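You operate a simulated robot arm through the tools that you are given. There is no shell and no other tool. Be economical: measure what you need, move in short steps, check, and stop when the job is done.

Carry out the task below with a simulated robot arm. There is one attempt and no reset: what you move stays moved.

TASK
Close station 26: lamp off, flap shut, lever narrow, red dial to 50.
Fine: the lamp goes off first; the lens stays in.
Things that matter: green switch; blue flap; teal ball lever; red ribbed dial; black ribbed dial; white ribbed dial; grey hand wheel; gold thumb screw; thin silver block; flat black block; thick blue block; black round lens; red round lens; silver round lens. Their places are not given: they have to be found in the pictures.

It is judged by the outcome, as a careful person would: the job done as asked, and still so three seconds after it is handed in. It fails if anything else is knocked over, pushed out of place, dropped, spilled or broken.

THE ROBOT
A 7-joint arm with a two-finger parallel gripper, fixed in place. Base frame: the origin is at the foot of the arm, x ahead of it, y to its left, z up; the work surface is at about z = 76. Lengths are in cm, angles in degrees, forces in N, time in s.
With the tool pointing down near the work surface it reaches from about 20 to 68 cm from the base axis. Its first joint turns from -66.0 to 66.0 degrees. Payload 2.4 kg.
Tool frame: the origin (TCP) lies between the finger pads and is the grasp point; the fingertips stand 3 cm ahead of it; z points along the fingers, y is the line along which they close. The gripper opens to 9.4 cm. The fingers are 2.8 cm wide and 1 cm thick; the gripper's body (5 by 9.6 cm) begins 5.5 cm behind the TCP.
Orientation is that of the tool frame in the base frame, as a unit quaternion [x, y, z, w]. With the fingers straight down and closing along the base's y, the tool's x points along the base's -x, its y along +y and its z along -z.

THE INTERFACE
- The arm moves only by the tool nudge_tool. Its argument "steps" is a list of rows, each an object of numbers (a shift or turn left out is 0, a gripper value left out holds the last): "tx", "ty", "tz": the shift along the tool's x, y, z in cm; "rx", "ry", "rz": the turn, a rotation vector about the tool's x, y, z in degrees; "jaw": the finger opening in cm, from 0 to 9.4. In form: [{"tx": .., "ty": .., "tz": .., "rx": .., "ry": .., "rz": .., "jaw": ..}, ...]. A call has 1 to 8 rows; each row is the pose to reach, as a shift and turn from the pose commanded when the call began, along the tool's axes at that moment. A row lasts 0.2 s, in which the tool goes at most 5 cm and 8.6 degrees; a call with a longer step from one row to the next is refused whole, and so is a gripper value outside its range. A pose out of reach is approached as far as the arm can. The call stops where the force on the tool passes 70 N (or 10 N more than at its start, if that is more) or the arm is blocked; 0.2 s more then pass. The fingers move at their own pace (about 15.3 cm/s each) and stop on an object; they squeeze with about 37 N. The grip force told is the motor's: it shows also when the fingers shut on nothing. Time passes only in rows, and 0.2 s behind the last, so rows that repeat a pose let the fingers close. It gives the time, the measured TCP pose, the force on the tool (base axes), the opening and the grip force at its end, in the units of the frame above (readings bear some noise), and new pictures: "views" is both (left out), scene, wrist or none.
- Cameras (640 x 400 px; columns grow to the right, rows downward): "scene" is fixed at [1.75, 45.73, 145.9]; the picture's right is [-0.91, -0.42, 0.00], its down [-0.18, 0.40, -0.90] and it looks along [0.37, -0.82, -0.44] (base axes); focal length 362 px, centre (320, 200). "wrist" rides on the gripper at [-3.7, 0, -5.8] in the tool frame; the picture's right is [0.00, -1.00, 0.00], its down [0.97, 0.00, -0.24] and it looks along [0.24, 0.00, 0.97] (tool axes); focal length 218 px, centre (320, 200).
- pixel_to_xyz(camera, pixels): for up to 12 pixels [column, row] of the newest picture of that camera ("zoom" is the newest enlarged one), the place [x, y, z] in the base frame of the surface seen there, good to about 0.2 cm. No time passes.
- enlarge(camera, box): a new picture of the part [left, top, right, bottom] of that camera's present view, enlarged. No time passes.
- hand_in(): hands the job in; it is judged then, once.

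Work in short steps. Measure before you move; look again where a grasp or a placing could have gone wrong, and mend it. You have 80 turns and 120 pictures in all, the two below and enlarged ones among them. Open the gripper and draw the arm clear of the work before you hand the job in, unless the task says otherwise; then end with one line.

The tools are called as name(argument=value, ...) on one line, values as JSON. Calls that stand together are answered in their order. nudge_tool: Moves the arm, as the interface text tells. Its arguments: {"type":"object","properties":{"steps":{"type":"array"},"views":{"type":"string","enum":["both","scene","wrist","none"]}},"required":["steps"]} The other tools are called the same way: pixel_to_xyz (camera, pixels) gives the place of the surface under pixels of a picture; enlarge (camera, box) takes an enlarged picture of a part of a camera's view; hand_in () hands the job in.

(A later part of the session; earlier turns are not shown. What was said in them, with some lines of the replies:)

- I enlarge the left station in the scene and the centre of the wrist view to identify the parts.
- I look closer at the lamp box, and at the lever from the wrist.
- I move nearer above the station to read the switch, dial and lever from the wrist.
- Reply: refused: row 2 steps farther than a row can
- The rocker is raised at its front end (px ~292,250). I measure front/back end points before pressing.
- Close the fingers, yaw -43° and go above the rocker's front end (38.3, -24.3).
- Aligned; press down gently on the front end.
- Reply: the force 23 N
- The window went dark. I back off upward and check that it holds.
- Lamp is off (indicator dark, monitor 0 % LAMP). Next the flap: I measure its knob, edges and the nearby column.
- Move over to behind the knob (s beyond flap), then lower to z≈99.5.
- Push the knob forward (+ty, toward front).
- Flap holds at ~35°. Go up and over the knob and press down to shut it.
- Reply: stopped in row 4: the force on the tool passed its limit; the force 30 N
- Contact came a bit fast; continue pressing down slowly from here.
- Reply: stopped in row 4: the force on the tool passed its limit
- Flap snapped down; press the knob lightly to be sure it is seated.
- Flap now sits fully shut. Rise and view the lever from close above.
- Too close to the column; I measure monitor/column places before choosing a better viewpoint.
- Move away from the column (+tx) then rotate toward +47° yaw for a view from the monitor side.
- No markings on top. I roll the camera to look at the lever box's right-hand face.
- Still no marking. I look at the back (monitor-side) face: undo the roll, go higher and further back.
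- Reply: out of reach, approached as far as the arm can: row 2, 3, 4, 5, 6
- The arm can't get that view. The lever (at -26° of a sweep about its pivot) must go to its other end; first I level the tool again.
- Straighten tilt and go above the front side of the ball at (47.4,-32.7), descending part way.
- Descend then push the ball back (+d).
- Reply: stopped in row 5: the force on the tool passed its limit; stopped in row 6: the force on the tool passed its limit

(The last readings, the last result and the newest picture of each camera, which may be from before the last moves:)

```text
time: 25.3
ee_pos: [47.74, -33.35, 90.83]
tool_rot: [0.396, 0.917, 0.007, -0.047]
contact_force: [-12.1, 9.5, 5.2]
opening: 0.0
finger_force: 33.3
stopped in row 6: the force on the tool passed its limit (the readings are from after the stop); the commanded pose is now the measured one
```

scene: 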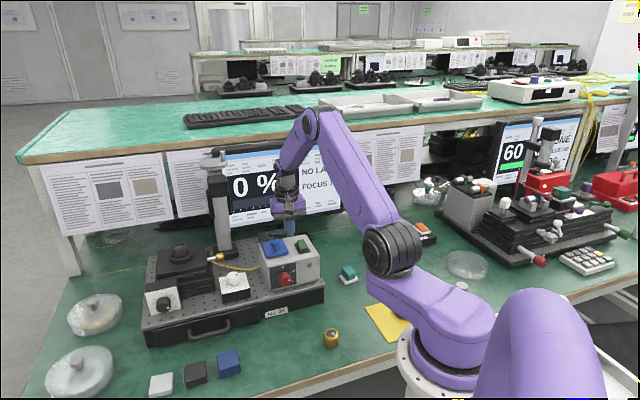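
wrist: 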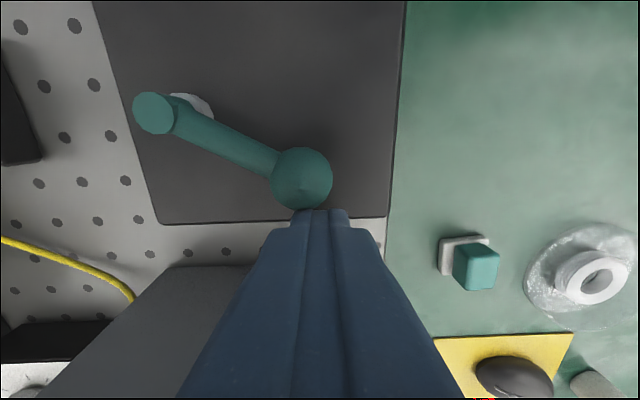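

The lever is stopped in this direction, so its travel must go the other way. Back off, lift, straighten, and go over to the far side of the ball.

nudge_tool(steps=[{"tx": 0.8, "ry": -3}, {"tx": 0.8, "ry": -5.4, "tz": -3}, {"tx": 0.8, "ry": -5.4, "tz": -6}, {"tx": -3, "ry": -5.4, "tz": -6}, {"tx": -5.5, "ry": -5.4, "tz": -6}, {"tx": -5.5, "ry": -5.4, "tz": -6}], views="both")

```text
time: 26.7
ee_pos: [51.94, -37.8, 96.27]
tool_rot: [0.395, 0.919, -0.012, 0.001]
contact_force: [-0.2, 0.3, 0.4]
opening: 0.0
finger_force: 33.2
```

scene: 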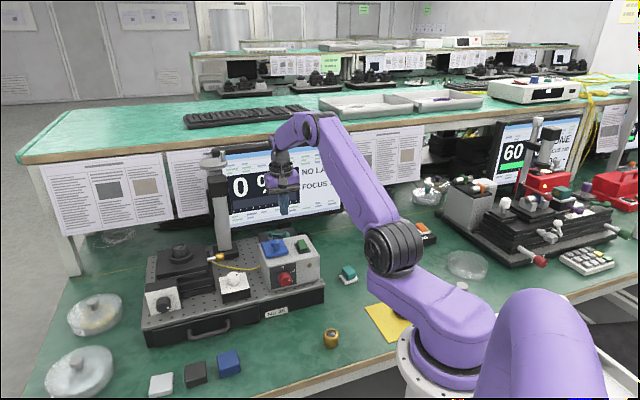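
wrist: 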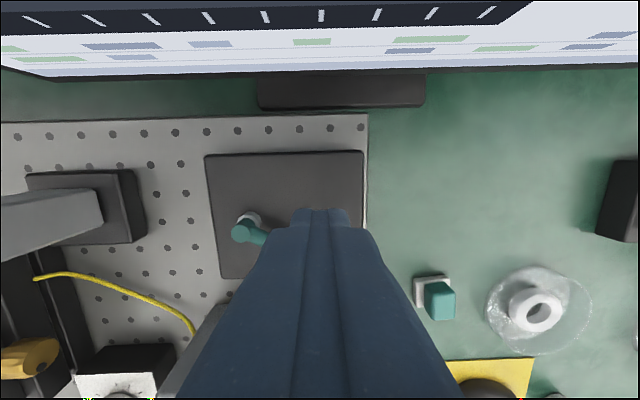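

nudge_tool(steps=[{"tz": 3}, {"tz": 5.2}, {"tx": 0.8, "tz": 5.2}, {"tx": 1.4, "tz": 5.2}, {"tx": 1.9, "tz": 5.2}, {"tx": 2.4, "tz": 5.2}, {"tx": 2.9, "tz": 5.2}], views="wrist")

```text
time: 28.3
ee_pos: [50.12, -35.84, 90.98]
tool_rot: [0.396, 0.918, -0.012, 0.001]
contact_force: [0.5, -0.3, 0.5]
opening: 0.0
finger_force: 32.8
```

wrist: 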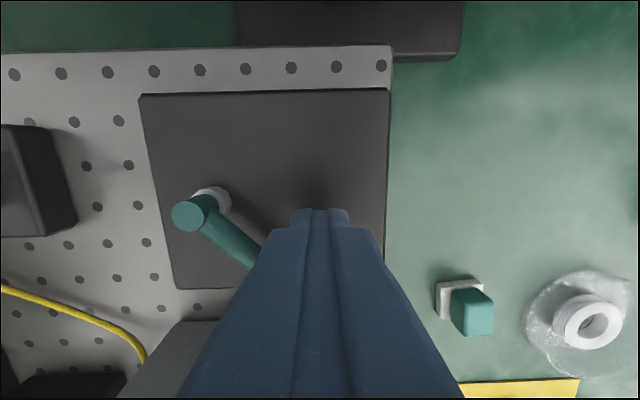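

It moves freely this way. Keep pushing, following the arc (toward -u as well).

nudge_tool(steps=[{"tx": 0.4, "ty": 0.6}, {"tx": 0.8, "ty": 1.2}, {"tx": 1.1, "ty": 1.8}, {"tx": 1.4, "ty": 2.3}, {"tx": 1.6, "ty": 2.8}], views="wrist")

```text
time: 29.5
ee_pos: [50.77, -32.82, 90.88]
tool_rot: [0.396, 0.918, -0.013, 0.002]
contact_force: [0.9, -1.0, 0.7]
opening: 0.0
finger_force: 33.2
```

wrist: 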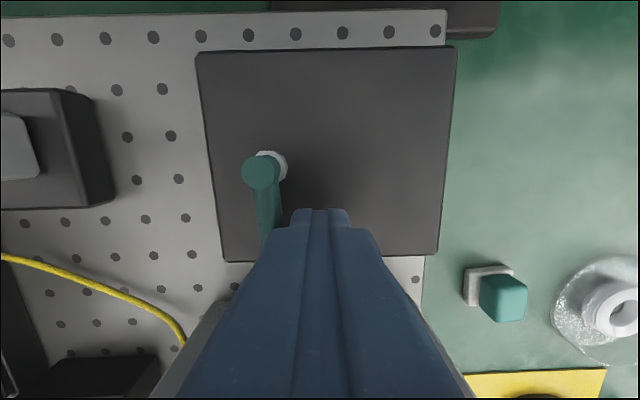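

The lever swings about the front direction. I step round to the ball's right side and keep pushing it left to its other end.

nudge_tool(steps=[{"ty": -1.3}, {"tx": 2.2, "ty": -1.3}, {"tx": 2.3, "ty": -0.4}, {"tx": 2.3, "ty": 0.3}, {"tx": 2.45, "ty": 1.0}, {"tx": 2.5, "ty": 1.6}], views="wrist")

```text
time: 30.9
ee_pos: [50.17, -30.11, 90.86]
tool_rot: [0.398, 0.917, -0.012, 0.0]
contact_force: [-11.3, -6.4, 4.0]
opening: 0.0
finger_force: 33.1
```

wrist: 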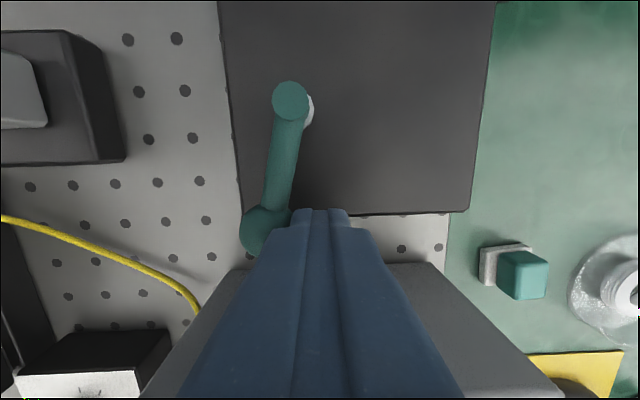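

A resisting force of 13 N: maybe its end stop. I measure the lever angle, then nudge slightly further.

pixel_to_xyz(camera="wrist", pixels=[[290, 100], [265, 228], [278, 180]])

nudge_tool(steps=[{"ty": 0.15}, {"ty": 0.3}, {"ty": 0.45}, {"ty": 0.6}], views="wrist")

```text
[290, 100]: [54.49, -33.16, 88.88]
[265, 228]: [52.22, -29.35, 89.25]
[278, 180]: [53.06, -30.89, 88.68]
```

```text
time: 31.9
ee_pos: [50.25, -30.02, 90.9]
tool_rot: [0.399, 0.917, -0.013, -0.001]
contact_force: [-24.6, -20.4, -3.4]
opening: 0.01
finger_force: 32.7
```

wrist: 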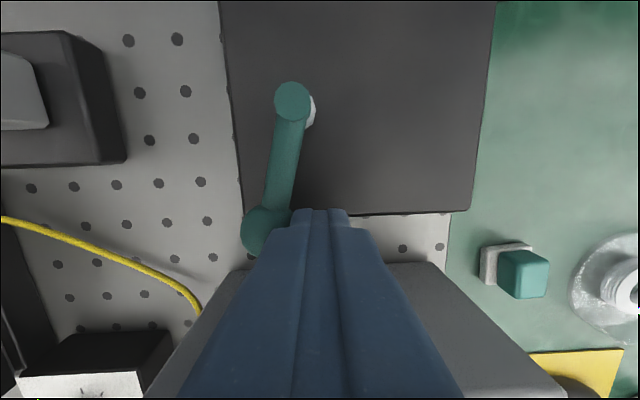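

End stop reached. Back off, lift, and look at plate and monitor.

nudge_tool(steps=[{"ty": -1.2}, {"ty": -2.5}, {"ty": -2.5, "tz": -4}, {"ty": -4, "tx": 3, "tz": -8}, {"ty": -4, "tx": 6, "tz": -12}, {"ty": -4, "tx": 6, "tz": -16}, {"ty": -4, "tx": 6, "tz": -16}], views="both")

enlarge(camera="wrist", box=[190, 20, 390, 200])

enlarge(camera="scene", box=[200, 130, 360, 250])

```text
refused: row 4 steps farther than a row can; nothing moved
```

```text
2.22 times, centred on (290, 110) of wrist
```

zoom: 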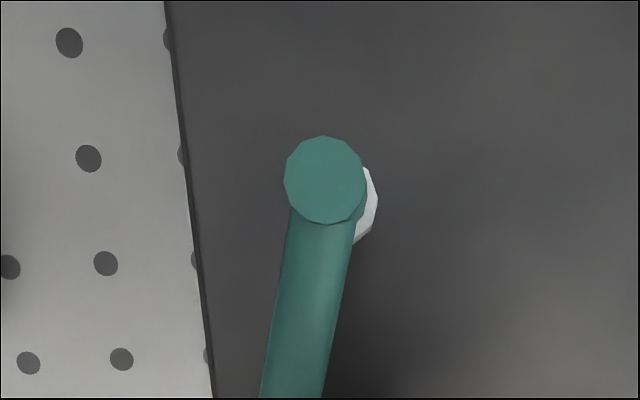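

```text
3.33 times, centred on (280, 190) of scene
```

zoom: 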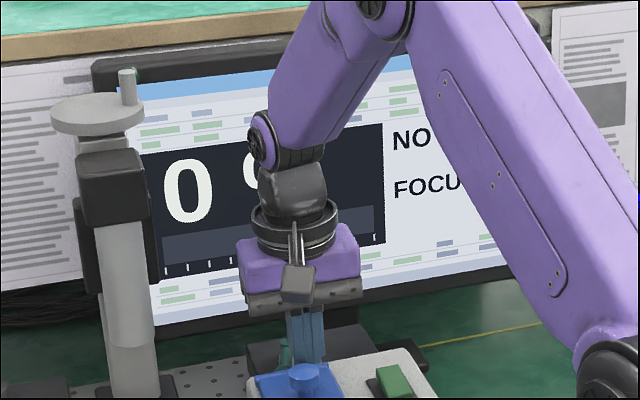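

nudge_tool(steps=[{"ty": -1.2}, {"ty": -2.5}, {"ty": -2.5, "tz": -4}, {"ty": -3, "tx": 1, "tz": -8}, {"ty": -3, "tx": 3, "tz": -12}, {"ty": -3, "tx": 5, "tz": -16}, {"ty": -3, "tx": 7, "tz": -17}, {"ty": -3, "tx": 7, "tz": -17}], views="both")

enlarge(camera="wrist", box=[190, 20, 390, 200])

enlarge(camera="scene", box=[200, 130, 360, 250])

```text
time: 33.7
ee_pos: [44.09, -26.25, 107.98]
tool_rot: [0.396, 0.918, -0.011, 0.001]
contact_force: [0.7, -0.3, -0.3]
opening: 0.0
finger_force: 32.8
```

scene: 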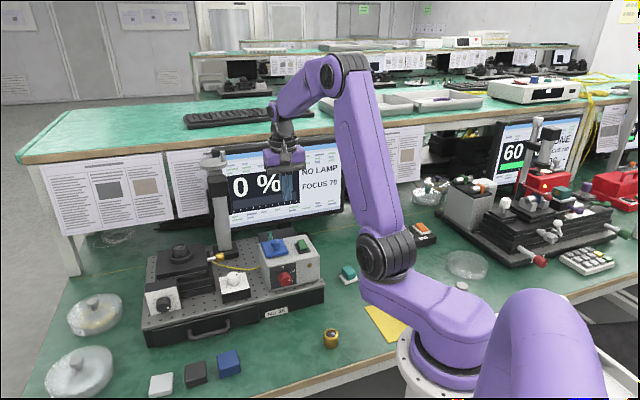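
wrist: 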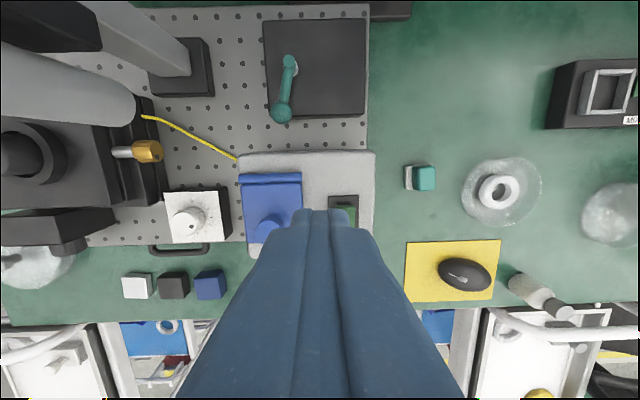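

```text
2.22 times, centred on (290, 110) of wrist
```

zoom: 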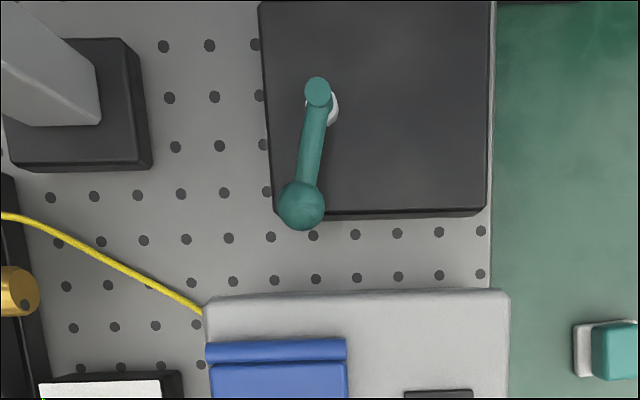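

```text
3.33 times, centred on (280, 190) of scene
```

zoom: 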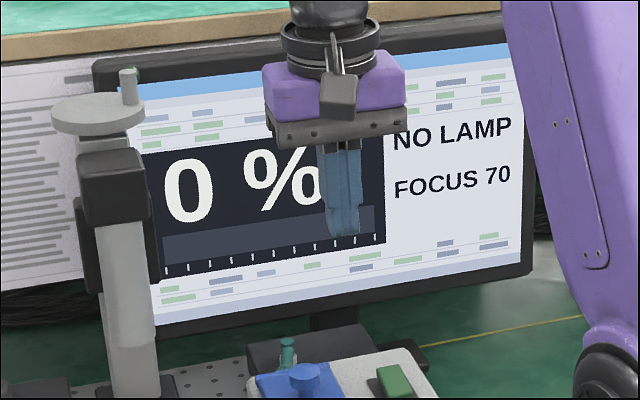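

No labels reveal more; the lever is at its other end. Now the red dial: zoom hard on its scale.

enlarge(camera="scene", box=[268, 260, 308, 295])

pixel_to_xyz(camera="zoom", pixels=[[320, 200], [250, 300], [150, 150], [400, 100], [420, 280]])

```text
11.43 times, centred on (288, 278) of scene
```

zoom: 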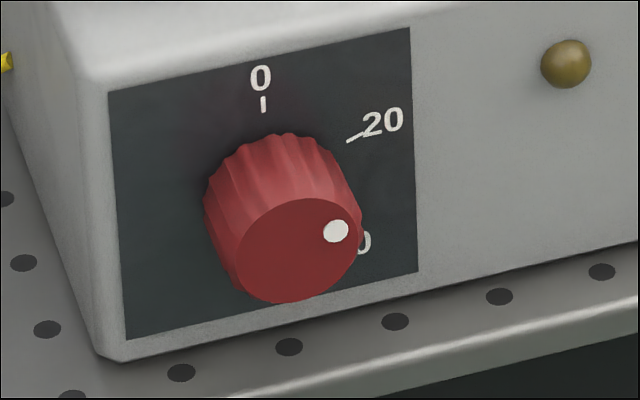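

```text
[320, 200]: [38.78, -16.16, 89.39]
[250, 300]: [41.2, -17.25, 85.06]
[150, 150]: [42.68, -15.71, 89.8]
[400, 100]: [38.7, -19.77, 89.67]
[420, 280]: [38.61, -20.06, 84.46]
```

The dot points near 20 (~72° cw of 0); with 20 at 68° and 40 at ~138°, 50 lies at ≈170°. I'll grip the dial from above with the camera on the outside, so I swing the tool by -180° while moving above it.

nudge_tool(steps=[{"tx": 1.5, "ty": 0.5, "rz": -8}, {"tx": 3, "ty": 1, "rz": -16}, {"tx": 4.5, "ty": 1.6, "rz": -24}, {"tx": 6, "ty": 2.1, "rz": -32}, {"tx": 7.5, "ty": 2.6, "rz": -40}, {"tx": 9, "ty": 3.2, "rz": -48}, {"tx": 10.5, "ty": 3.7, "rz": -56}, {"tx": 10.5, "ty": 3.7, "rz": -60}], views="none")

nudge_tool(steps=[{"rz": -8}, {"rz": -16}, {"rz": -24}, {"rz": -32}, {"rz": -40}, {"rz": -48}, {"rz": -56}, {"rz": -60}], views="none")

nudge_tool(steps=[{"rz": -8}, {"rz": -16}, {"rz": -24}, {"rz": -32}, {"rz": -40}, {"rz": -48}, {"rz": -56, "jaw": 5}, {"rz": -60, "jaw": 5}], views="both")

```text
time: 35.5
ee_pos: [39.49, -15.85, 107.76]
tool_rot: [-0.118, 0.993, -0.01, -0.005]
contact_force: [0.4, -0.3, -0.2]
opening: 0.0
finger_force: 33.4
```

```text
time: 37.3
ee_pos: [39.3, -15.96, 107.74]
tool_rot: [-0.598, 0.801, -0.006, -0.009]
contact_force: [-0.5, -0.8, 1.0]
opening: 0.0
finger_force: 33.2
```

```text
time: 39.1
ee_pos: [39.49, -15.95, 107.69]
tool_rot: [0.919, -0.395, 0.001, 0.012]
contact_force: [0.2, 0.9, -0.6]
opening: 4.98
finger_force: 0.0
```

scene: 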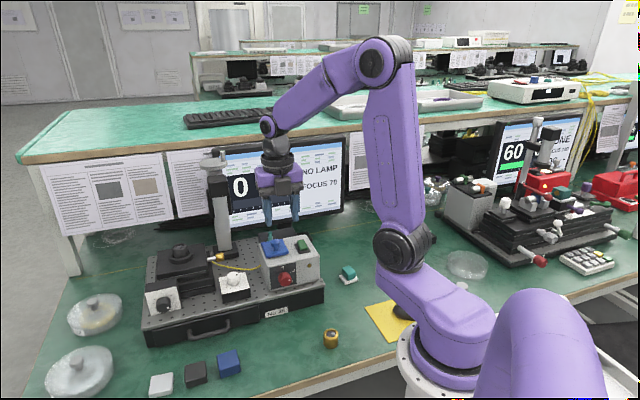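
wrist: 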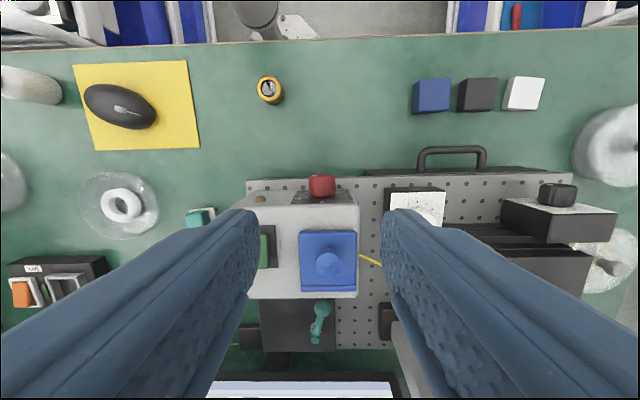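

enlarge(camera="wrist", box=[280, 160, 370, 220])

pixel_to_xyz(camera="wrist", pixels=[[313, 187], [321, 187], [331, 187], [321, 179], [321, 193], [300, 200], [345, 200], [248, 195], [357, 193]])

```text
6.67 times, centred on (325, 190) of wrist
```

zoom: 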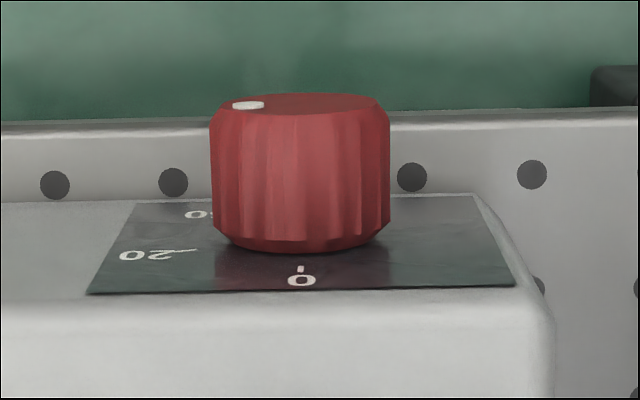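

```text
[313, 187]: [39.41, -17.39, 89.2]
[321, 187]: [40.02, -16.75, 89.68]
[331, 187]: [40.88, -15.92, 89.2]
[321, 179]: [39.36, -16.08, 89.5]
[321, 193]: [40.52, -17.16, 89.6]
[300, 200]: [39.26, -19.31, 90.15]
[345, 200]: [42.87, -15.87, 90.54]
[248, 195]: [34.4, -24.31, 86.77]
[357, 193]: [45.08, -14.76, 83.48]
```

Dial centre at s≈39.7, w≈-17.85, z≈88.1. Descend over it with the jaws open 5 cm.

nudge_tool(steps=[{"tx": 0.4, "tz": 4.5, "rx": 1.2, "ry": -0.7}, {"tx": 0.4, "tz": 9, "rx": 1.2, "ry": -0.7}, {"tx": 0.4, "tz": 13, "rx": 1.2, "ry": -0.7}, {"tx": 0.4, "tz": 13, "rx": 1.2, "ry": -0.7}], views="both")

```text
time: 40.1
ee_pos: [39.64, -16.47, 94.89]
tool_rot: [0.919, -0.395, -0.001, -0.001]
contact_force: [-0.2, 0.2, 0.1]
opening: 4.98
finger_force: 0.0
```

scene: 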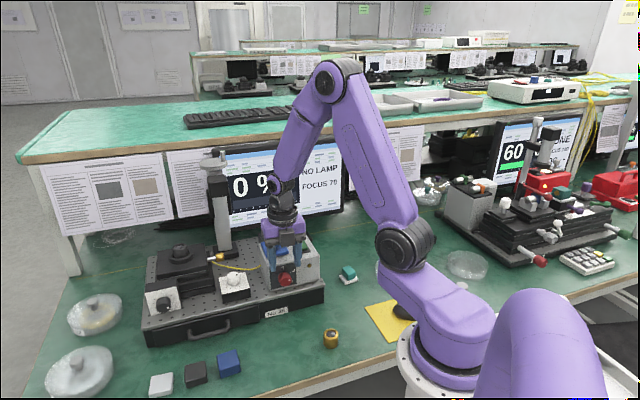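
wrist: 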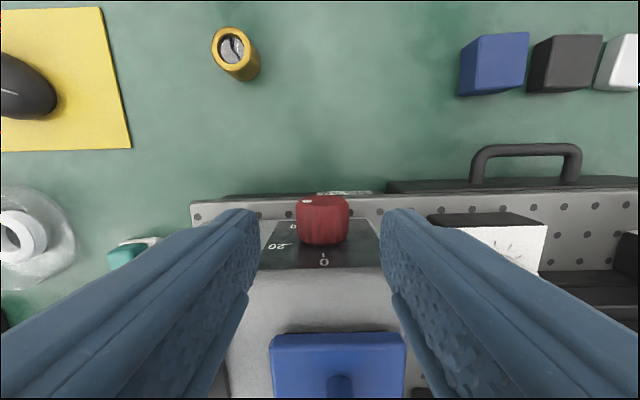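

nudge_tool(steps=[{"tx": -0.15, "ty": -0.15, "tz": 3}, {"tx": -0.15, "ty": -0.15, "tz": 5.5}, {"tx": -0.15, "ty": -0.15, "tz": 6.7}, {"tx": -0.15, "ty": -0.15, "tz": 6.7}], views="wrist")

enlarge(camera="scene", box=[245, 220, 335, 300])

```text
time: 41.1
ee_pos: [39.62, -16.02, 88.0]
tool_rot: [0.918, -0.395, -0.001, -0.001]
contact_force: [-0.3, -0.2, 0.1]
opening: 5.0
finger_force: 0.1
```

wrist: 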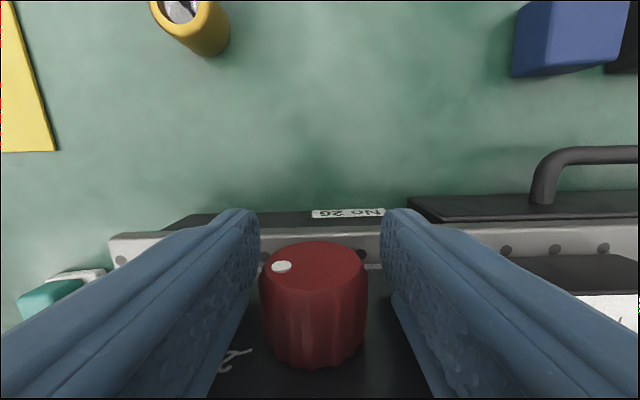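

```text
5.00 times, centred on (290, 260) of scene
```

zoom: 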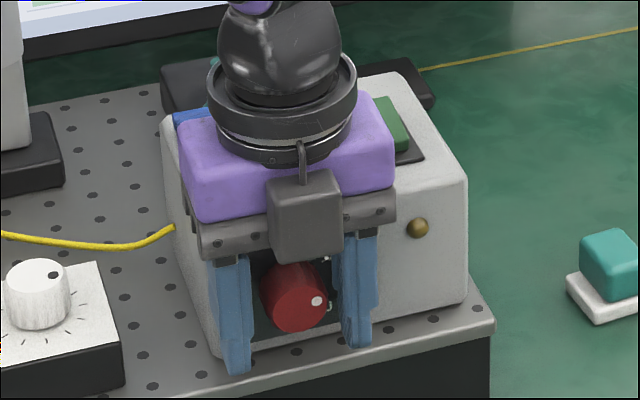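

Tilt to -25° about the dial axis, then close on the dial.

nudge_tool(steps=[{"ty": 0.2, "rx": -8}, {"ty": 0.2, "rx": -16}, {"ty": 0.2, "rx": -24}, {"ty": 0.2, "rx": -28}, {"ty": 0.2, "rx": -28}, {"ty": 0.2, "rx": -28, "jaw": 2.5}, {"ty": 0.2, "rx": -28, "jaw": 2.5}], views="wrist")

enlarge(camera="scene", box=[245, 220, 335, 300])

```text
time: 42.7
ee_pos: [39.5, -16.35, 87.85]
tool_rot: [0.892, -0.383, -0.096, 0.221]
contact_force: [5.9, 4.9, -12.4]
opening: 3.63
finger_force: 45.0
```

wrist: 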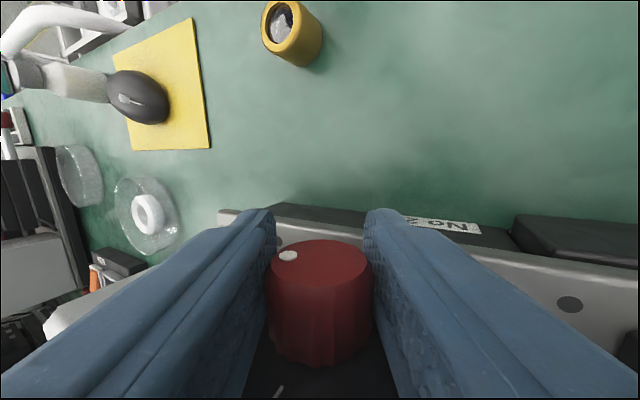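

```text
5.00 times, centred on (290, 260) of scene
```

zoom: 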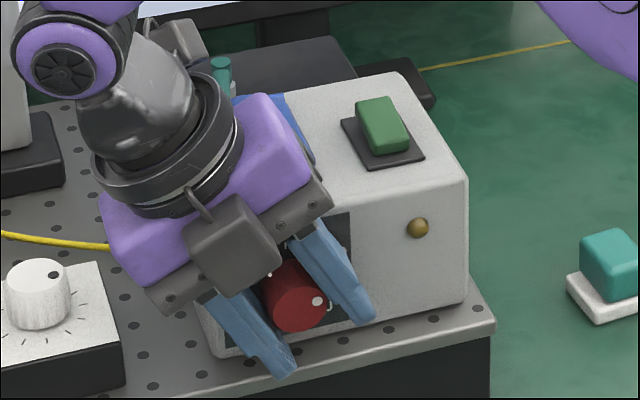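

Gripped (3.63 cm). Turn +56° about the dial axis.

nudge_tool(steps=[{"ty": -0.1, "rx": 7}, {"ty": -0.1, "rx": 14}, {"ty": -0.1, "rx": 21}, {"ty": -0.1, "rx": 28}, {"ty": -0.1, "rx": 35}, {"ty": -0.1, "rx": 42}, {"ty": -0.1, "rx": 49}, {"ty": -0.1, "rx": 56}], views="wrist")

enlarge(camera="scene", box=[245, 220, 335, 300])

```text
time: 43.9
ee_pos: [39.59, -16.28, 87.96]
tool_rot: [0.911, -0.409, 0.01, -0.054]
contact_force: [0.5, 6.3, 9.8]
opening: 3.6
finger_force: 44.6
stopped in row 6: the force on the tool passed its limit (the readings are from after the stop); the commanded pose is now the measured one
out of reach, approached as far as the arm can: row 6
```

wrist: 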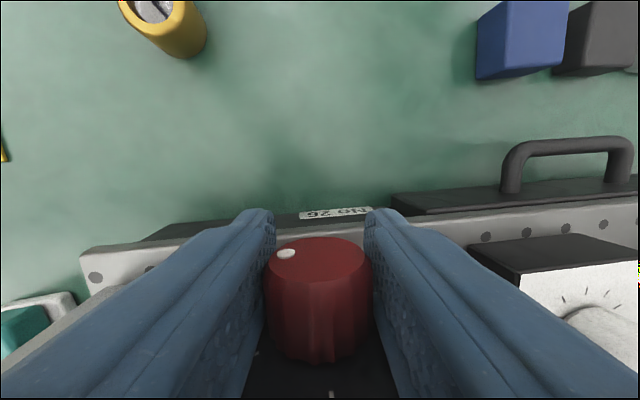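

```text
5.00 times, centred on (290, 260) of scene
```

zoom: 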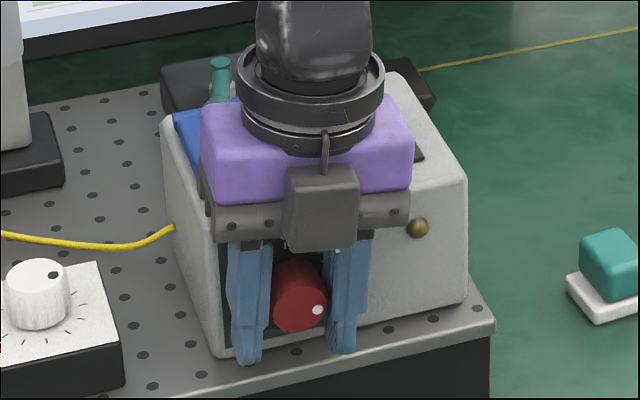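

Tilt past ~+6° is out of reach, so I ratchet on the negative side: open, swing back to about -36°, regrip.

nudge_tool(steps=[{"jaw": 5}, {"jaw": 5}, {"rx": -8, "rz": -1}, {"rx": -16, "rz": -1}, {"rx": -24, "rz": -1.8}, {"rx": -32, "rz": -1.8}, {"rx": -40, "rz": -1.8}, {"rx": -44, "rz": -1.8}], views="wrist")

enlarge(camera="scene", box=[245, 220, 335, 300])

```text
time: 45.7
ee_pos: [39.87, -16.41, 88.05]
tool_rot: [0.871, -0.37, -0.14, 0.293]
contact_force: [5.1, 4.4, 38.8]
opening: 4.99
finger_force: 0.0
```

wrist: 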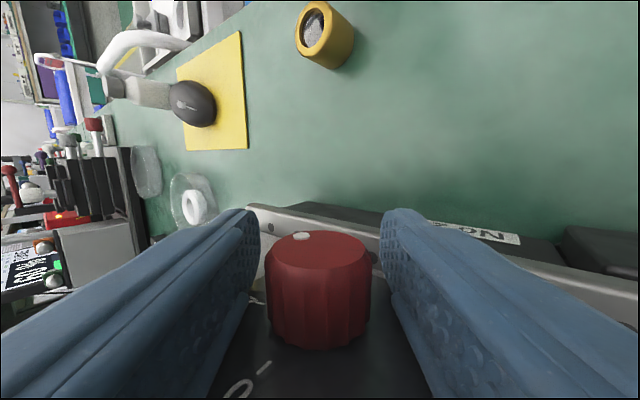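

```text
5.00 times, centred on (290, 260) of scene
```

zoom: 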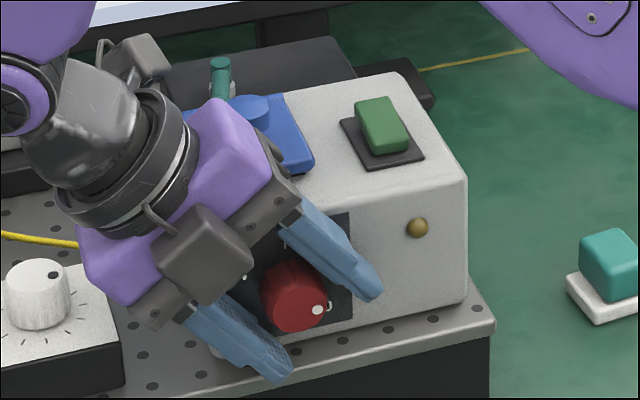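

Lower finger touches the breadboard (39 N); ease back 8° and close.

nudge_tool(steps=[{"rx": 5}, {"rx": 8, "jaw": 4.4}, {"rx": 8, "jaw": 2.5}, {"rx": 8, "jaw": 2.5}], views="none")

enlarge(camera="scene", box=[265, 255, 315, 300])

```text
time: 46.7
ee_pos: [39.64, -16.33, 88.05]
tool_rot: [0.889, -0.378, -0.117, 0.231]
contact_force: [4.0, 16.8, 40.7]
opening: 3.61
finger_force: 44.6
```

```text
8.89 times, centred on (290, 278) of scene
```

zoom: 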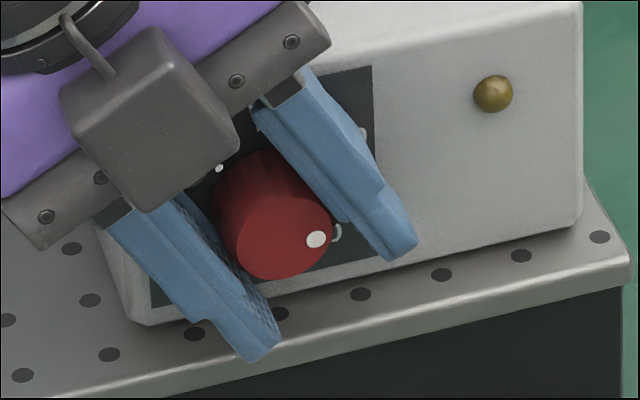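

nudge_tool(steps=[{"ty": 0.05, "tz": -0.25}, {"ty": 0.05, "tz": -0.25, "rx": 6}, {"ty": 0.05, "tz": -0.25, "rx": 12}, {"ty": 0.05, "tz": -0.25, "rx": 18}, {"ty": 0.05, "tz": -0.25, "rx": 24}, {"ty": 0.05, "tz": -0.25, "rx": 30}, {"ty": 0.05, "tz": -0.25, "rx": 33}], views="none")

enlarge(camera="scene", box=[265, 255, 315, 300])

```text
time: 48.3
ee_pos: [39.75, -16.44, 88.13]
tool_rot: [0.917, -0.398, -0.007, -0.032]
contact_force: [3.3, 3.9, -35.8]
opening: 3.62
finger_force: 44.5
```

```text
8.89 times, centred on (290, 278) of scene
```

zoom: 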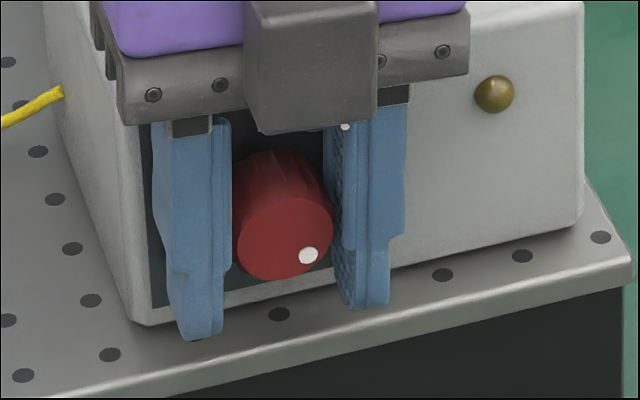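

Dial now ≈140°; about 28-30° more. Open, swing back, regrip.

nudge_tool(steps=[{"jaw": 4.6}, {"jaw": 4.6}, {"rx": -8, "tz": 0.1}, {"rx": -16, "tz": 0.1}, {"rx": -24, "tz": 0.1}, {"rx": -31, "tz": 0.1}, {"rx": -31, "tz": 0.1}], views="wrist")

enlarge(camera="scene", box=[265, 255, 315, 300])

```text
time: 49.9
ee_pos: [39.75, -16.4, 88.12]
tool_rot: [0.893, -0.381, -0.11, 0.215]
contact_force: [0.1, 0.2, -0.6]
opening: 4.59
finger_force: 0.1
```

wrist: 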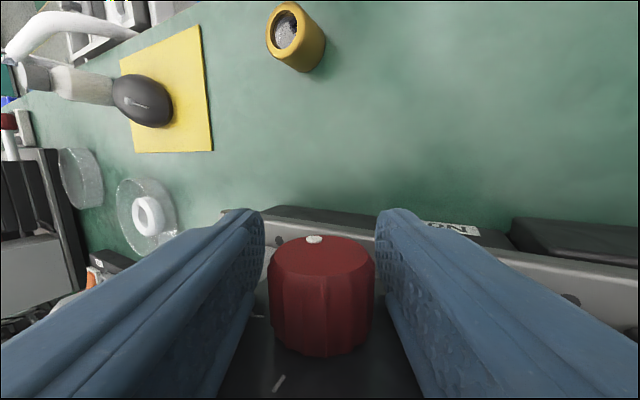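

```text
8.89 times, centred on (290, 278) of scene
```

zoom: 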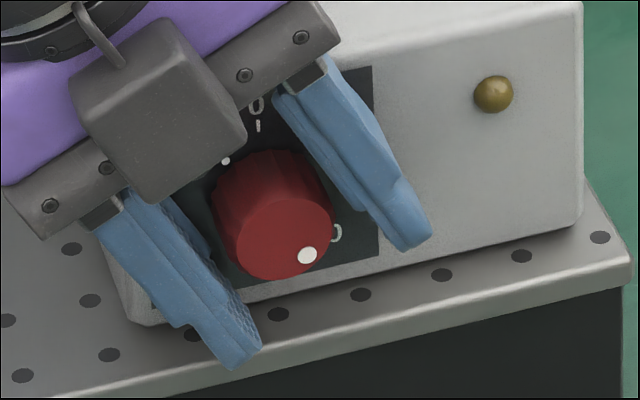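

nudge_tool(steps=[{"jaw": 2.5}, {"jaw": 2.5}, {"rx": 6}, {"rx": 12}, {"rx": 18}, {"rx": 24}, {"rx": 29}, {"rx": 29}], views="none")

nudge_tool(steps=[{"jaw": 5}, {"jaw": 5}, {"tz": -3}, {"tz": -7}, {"tz": -11}, {"tz": -15}], views="wrist")

enlarge(camera="scene", box=[268, 260, 308, 295])

enlarge(camera="wrist", box=[280, 160, 370, 220])

```text
time: 51.7
ee_pos: [39.75, -16.32, 88.26]
tool_rot: [0.918, -0.396, -0.011, -0.016]
contact_force: [1.4, 2.7, -4.1]
opening: 3.61
finger_force: 44.5
```

```text
time: 53.1
ee_pos: [39.78, -16.92, 103.28]
tool_rot: [0.918, -0.396, -0.012, -0.016]
contact_force: [0.6, 0.3, 0.0]
opening: 4.99
finger_force: 0.0
```

wrist: 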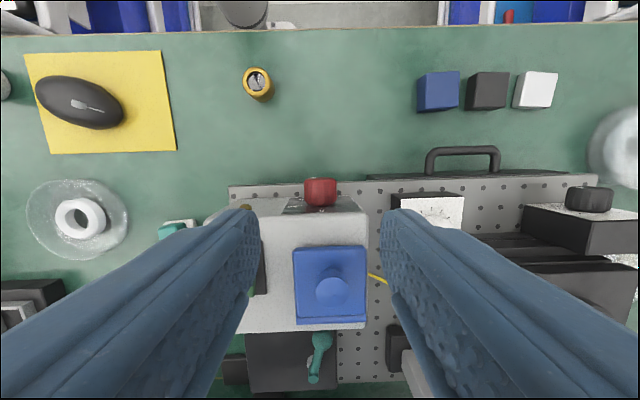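

```text
11.43 times, centred on (288, 278) of scene
```

zoom: 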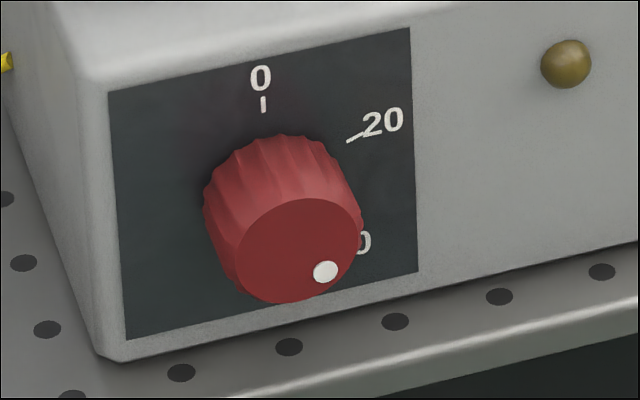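

```text
6.67 times, centred on (325, 190) of wrist
```

zoom: 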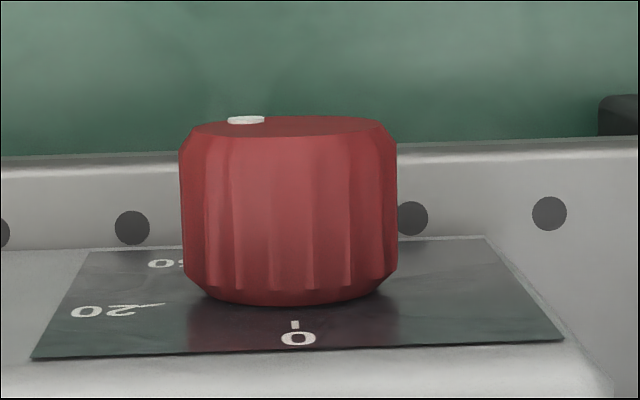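

The last stroke changed nothing (dot still ≈142°), as if at an end stop; the hidden label "?0" there may itself be 50. I move the camera sideways to read it.

nudge_tool(steps=[{"ty": 4, "tx": -2}, {"ty": 8, "tx": -4}, {"ty": 10, "tx": -6}, {"ty": 10, "tx": -6}], views="wrist")

```text
time: 54.1
ee_pos: [28.51, -19.45, 103.25]
tool_rot: [0.918, -0.396, -0.012, -0.017]
contact_force: [0.0, 0.2, 0.7]
opening: 4.99
finger_force: 0.0
```

wrist: 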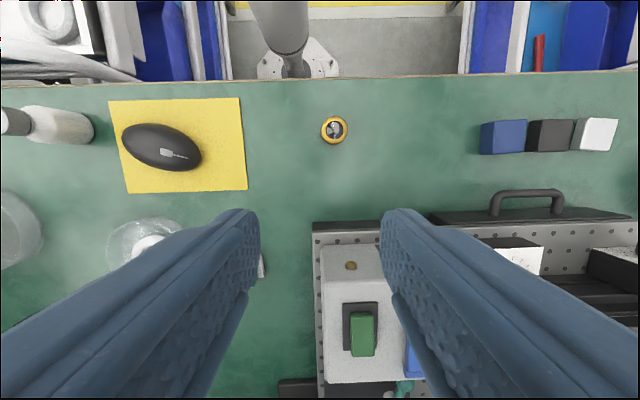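

nudge_tool(steps=[{"tx": 3, "ty": -1, "jaw": 0}, {"tx": 6, "ty": -2, "jaw": 0}, {"tx": 7, "ty": -2, "jaw": 0}, {"tx": 7, "ty": -2, "jaw": 0}], views="wrist")

enlarge(camera="wrist", box=[350, 140, 470, 230])

```text
time: 55.1
ee_pos: [34.77, -23.13, 102.85]
tool_rot: [0.918, -0.396, -0.011, -0.016]
contact_force: [-0.1, -0.5, -0.2]
opening: 0.0
finger_force: 32.9
```

wrist: 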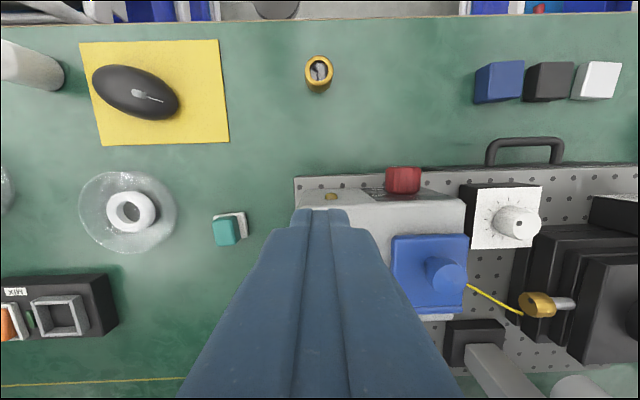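

```text
4.44 times, centred on (410, 185) of wrist
```

zoom: 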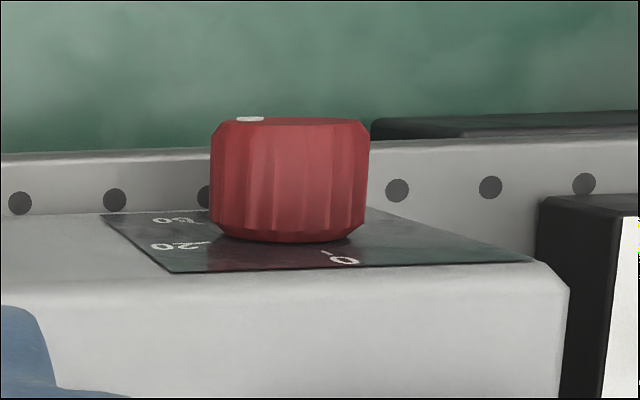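

enlarge(camera="wrist", box=[366, 182, 402, 204])

```text
16.00 times, centred on (384, 193) of wrist
```

zoom: 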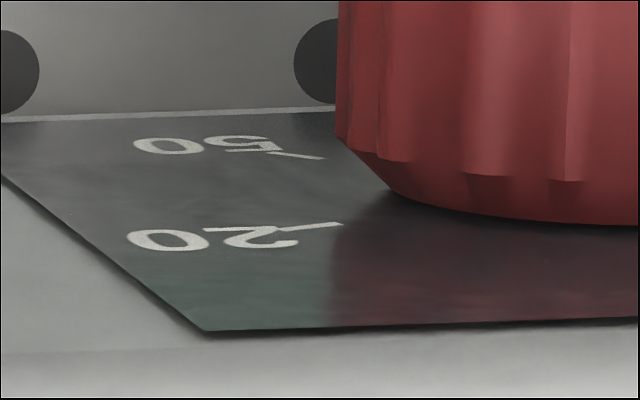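

The label reads 50, so the dial (dot ≈142°, at its end) is at 50. Since labels can be hidden, I also check the front face of the lever box.

nudge_tool(steps=[{"tx": 4, "tz": -1}, {"tx": 8, "tz": -1.5}, {"tx": 12.3, "ty": 0.5, "tz": -1.5}, {"tx": 12.3, "ty": 0.5, "tz": -1.5}], views="wrist")

enlarge(camera="wrist", box=[330, 120, 490, 250])

```text
time: 56.1
ee_pos: [42.92, -32.37, 104.03]
tool_rot: [0.918, -0.396, -0.011, -0.015]
contact_force: [0.8, -0.9, -0.7]
opening: 0.0
finger_force: 33.3
```

wrist: 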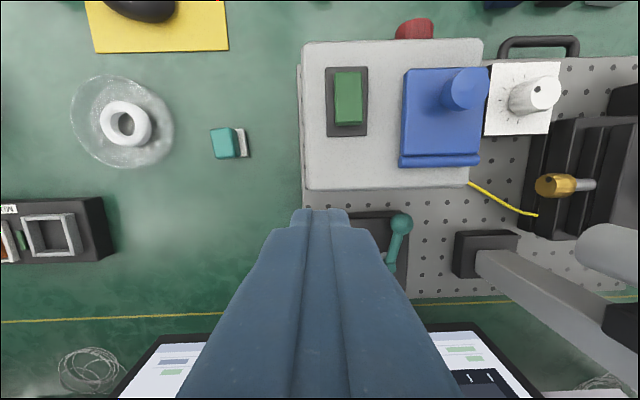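

```text
3.08 times, centred on (410, 185) of wrist
```

zoom: 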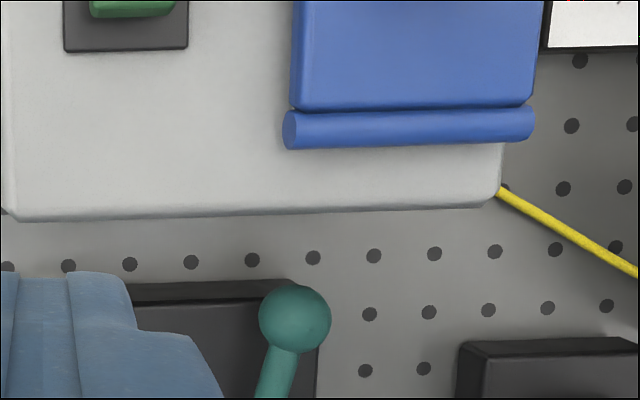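

Front face is plain too. One look at the neighbour station's levers and a final check of ours.

enlarge(camera="scene", box=[480, 170, 610, 260])

enlarge(camera="wrist", box=[370, 200, 430, 280])

```text
4.44 times, centred on (545, 215) of scene
```

zoom: 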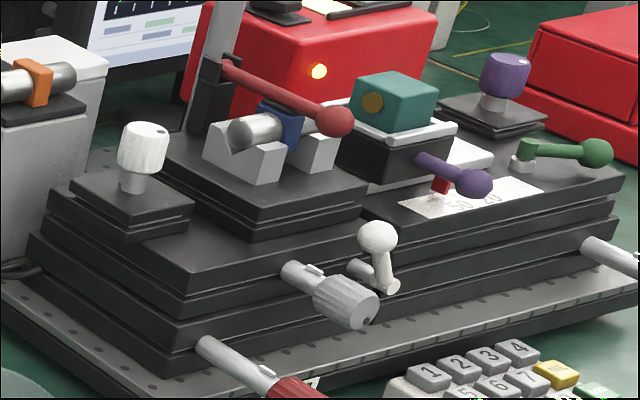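

```text
5.00 times, centred on (400, 240) of wrist
```

zoom: 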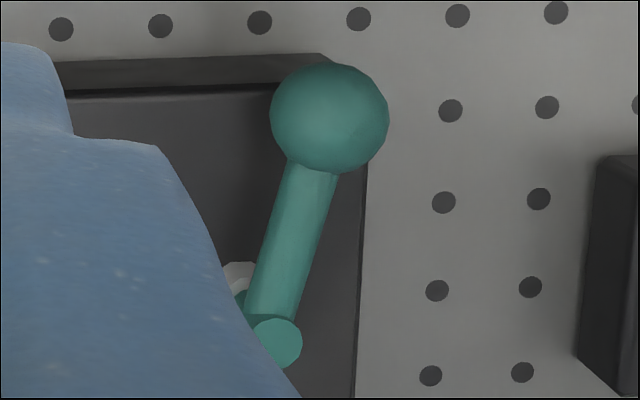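

Everything is in place; I open the gripper and draw the arm up and clear, then check the overview.

nudge_tool(steps=[{"tz": -4, "jaw": 3}, {"tz": -8}, {"tx": -4, "tz": -11}, {"tx": -8, "ty": 1, "tz": -13}, {"tx": -11, "ty": 2, "tz": -14}, {"tx": -11, "ty": 2, "tz": -14}], views="both")

enlarge(camera="scene", box=[130, 140, 370, 350])

enlarge(camera="scene", box=[245, 220, 325, 295])

```text
time: 57.5
ee_pos: [33.9, -26.31, 118.44]
tool_rot: [0.918, -0.396, -0.011, -0.016]
contact_force: [-0.1, -0.2, -0.9]
opening: 3.0
finger_force: 0.1
```

scene: 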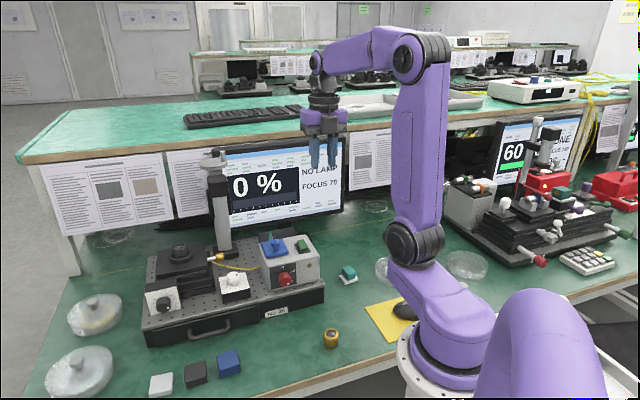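
wrist: 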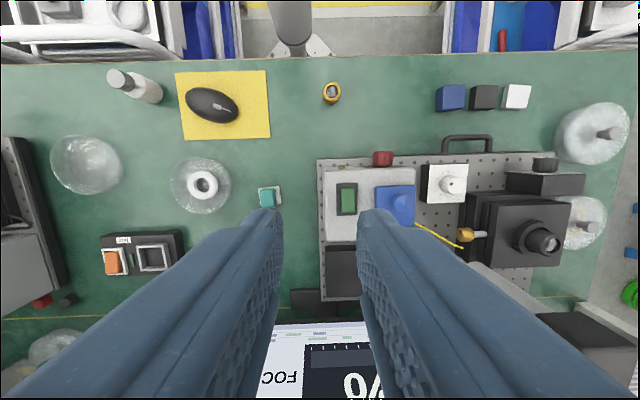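

```text
1.90 times, centred on (250, 245) of scene
```

zoom: 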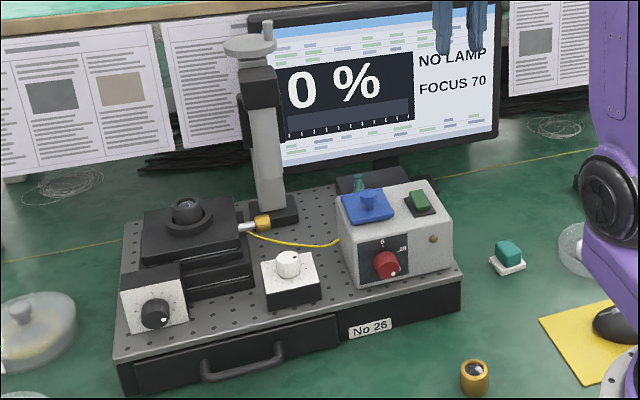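

```text
5.33 times, centred on (285, 258) of scene
```

zoom: 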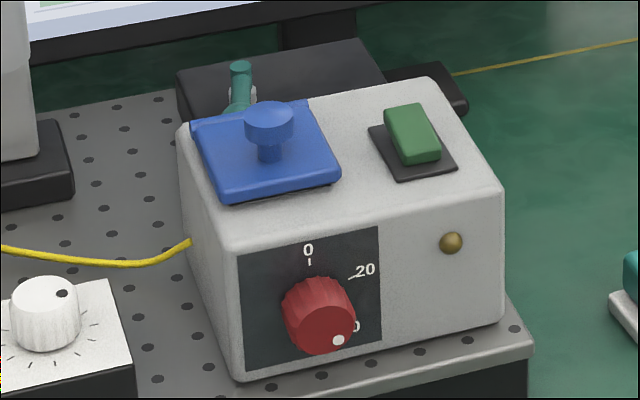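

Lamp off, flap flat shut, lever over, dial at 50, nothing else disturbed; handing in.

hand_in()

```text
The job is handed in.
```

Station 26 is handed in with the lamp off (switched off first), the flap shut and the red dial at 50. The lens was left alone. The lever is at its opposite end stop, but I found no narrow/wide marking on the faces I could see, so "narrow" there is my inference.
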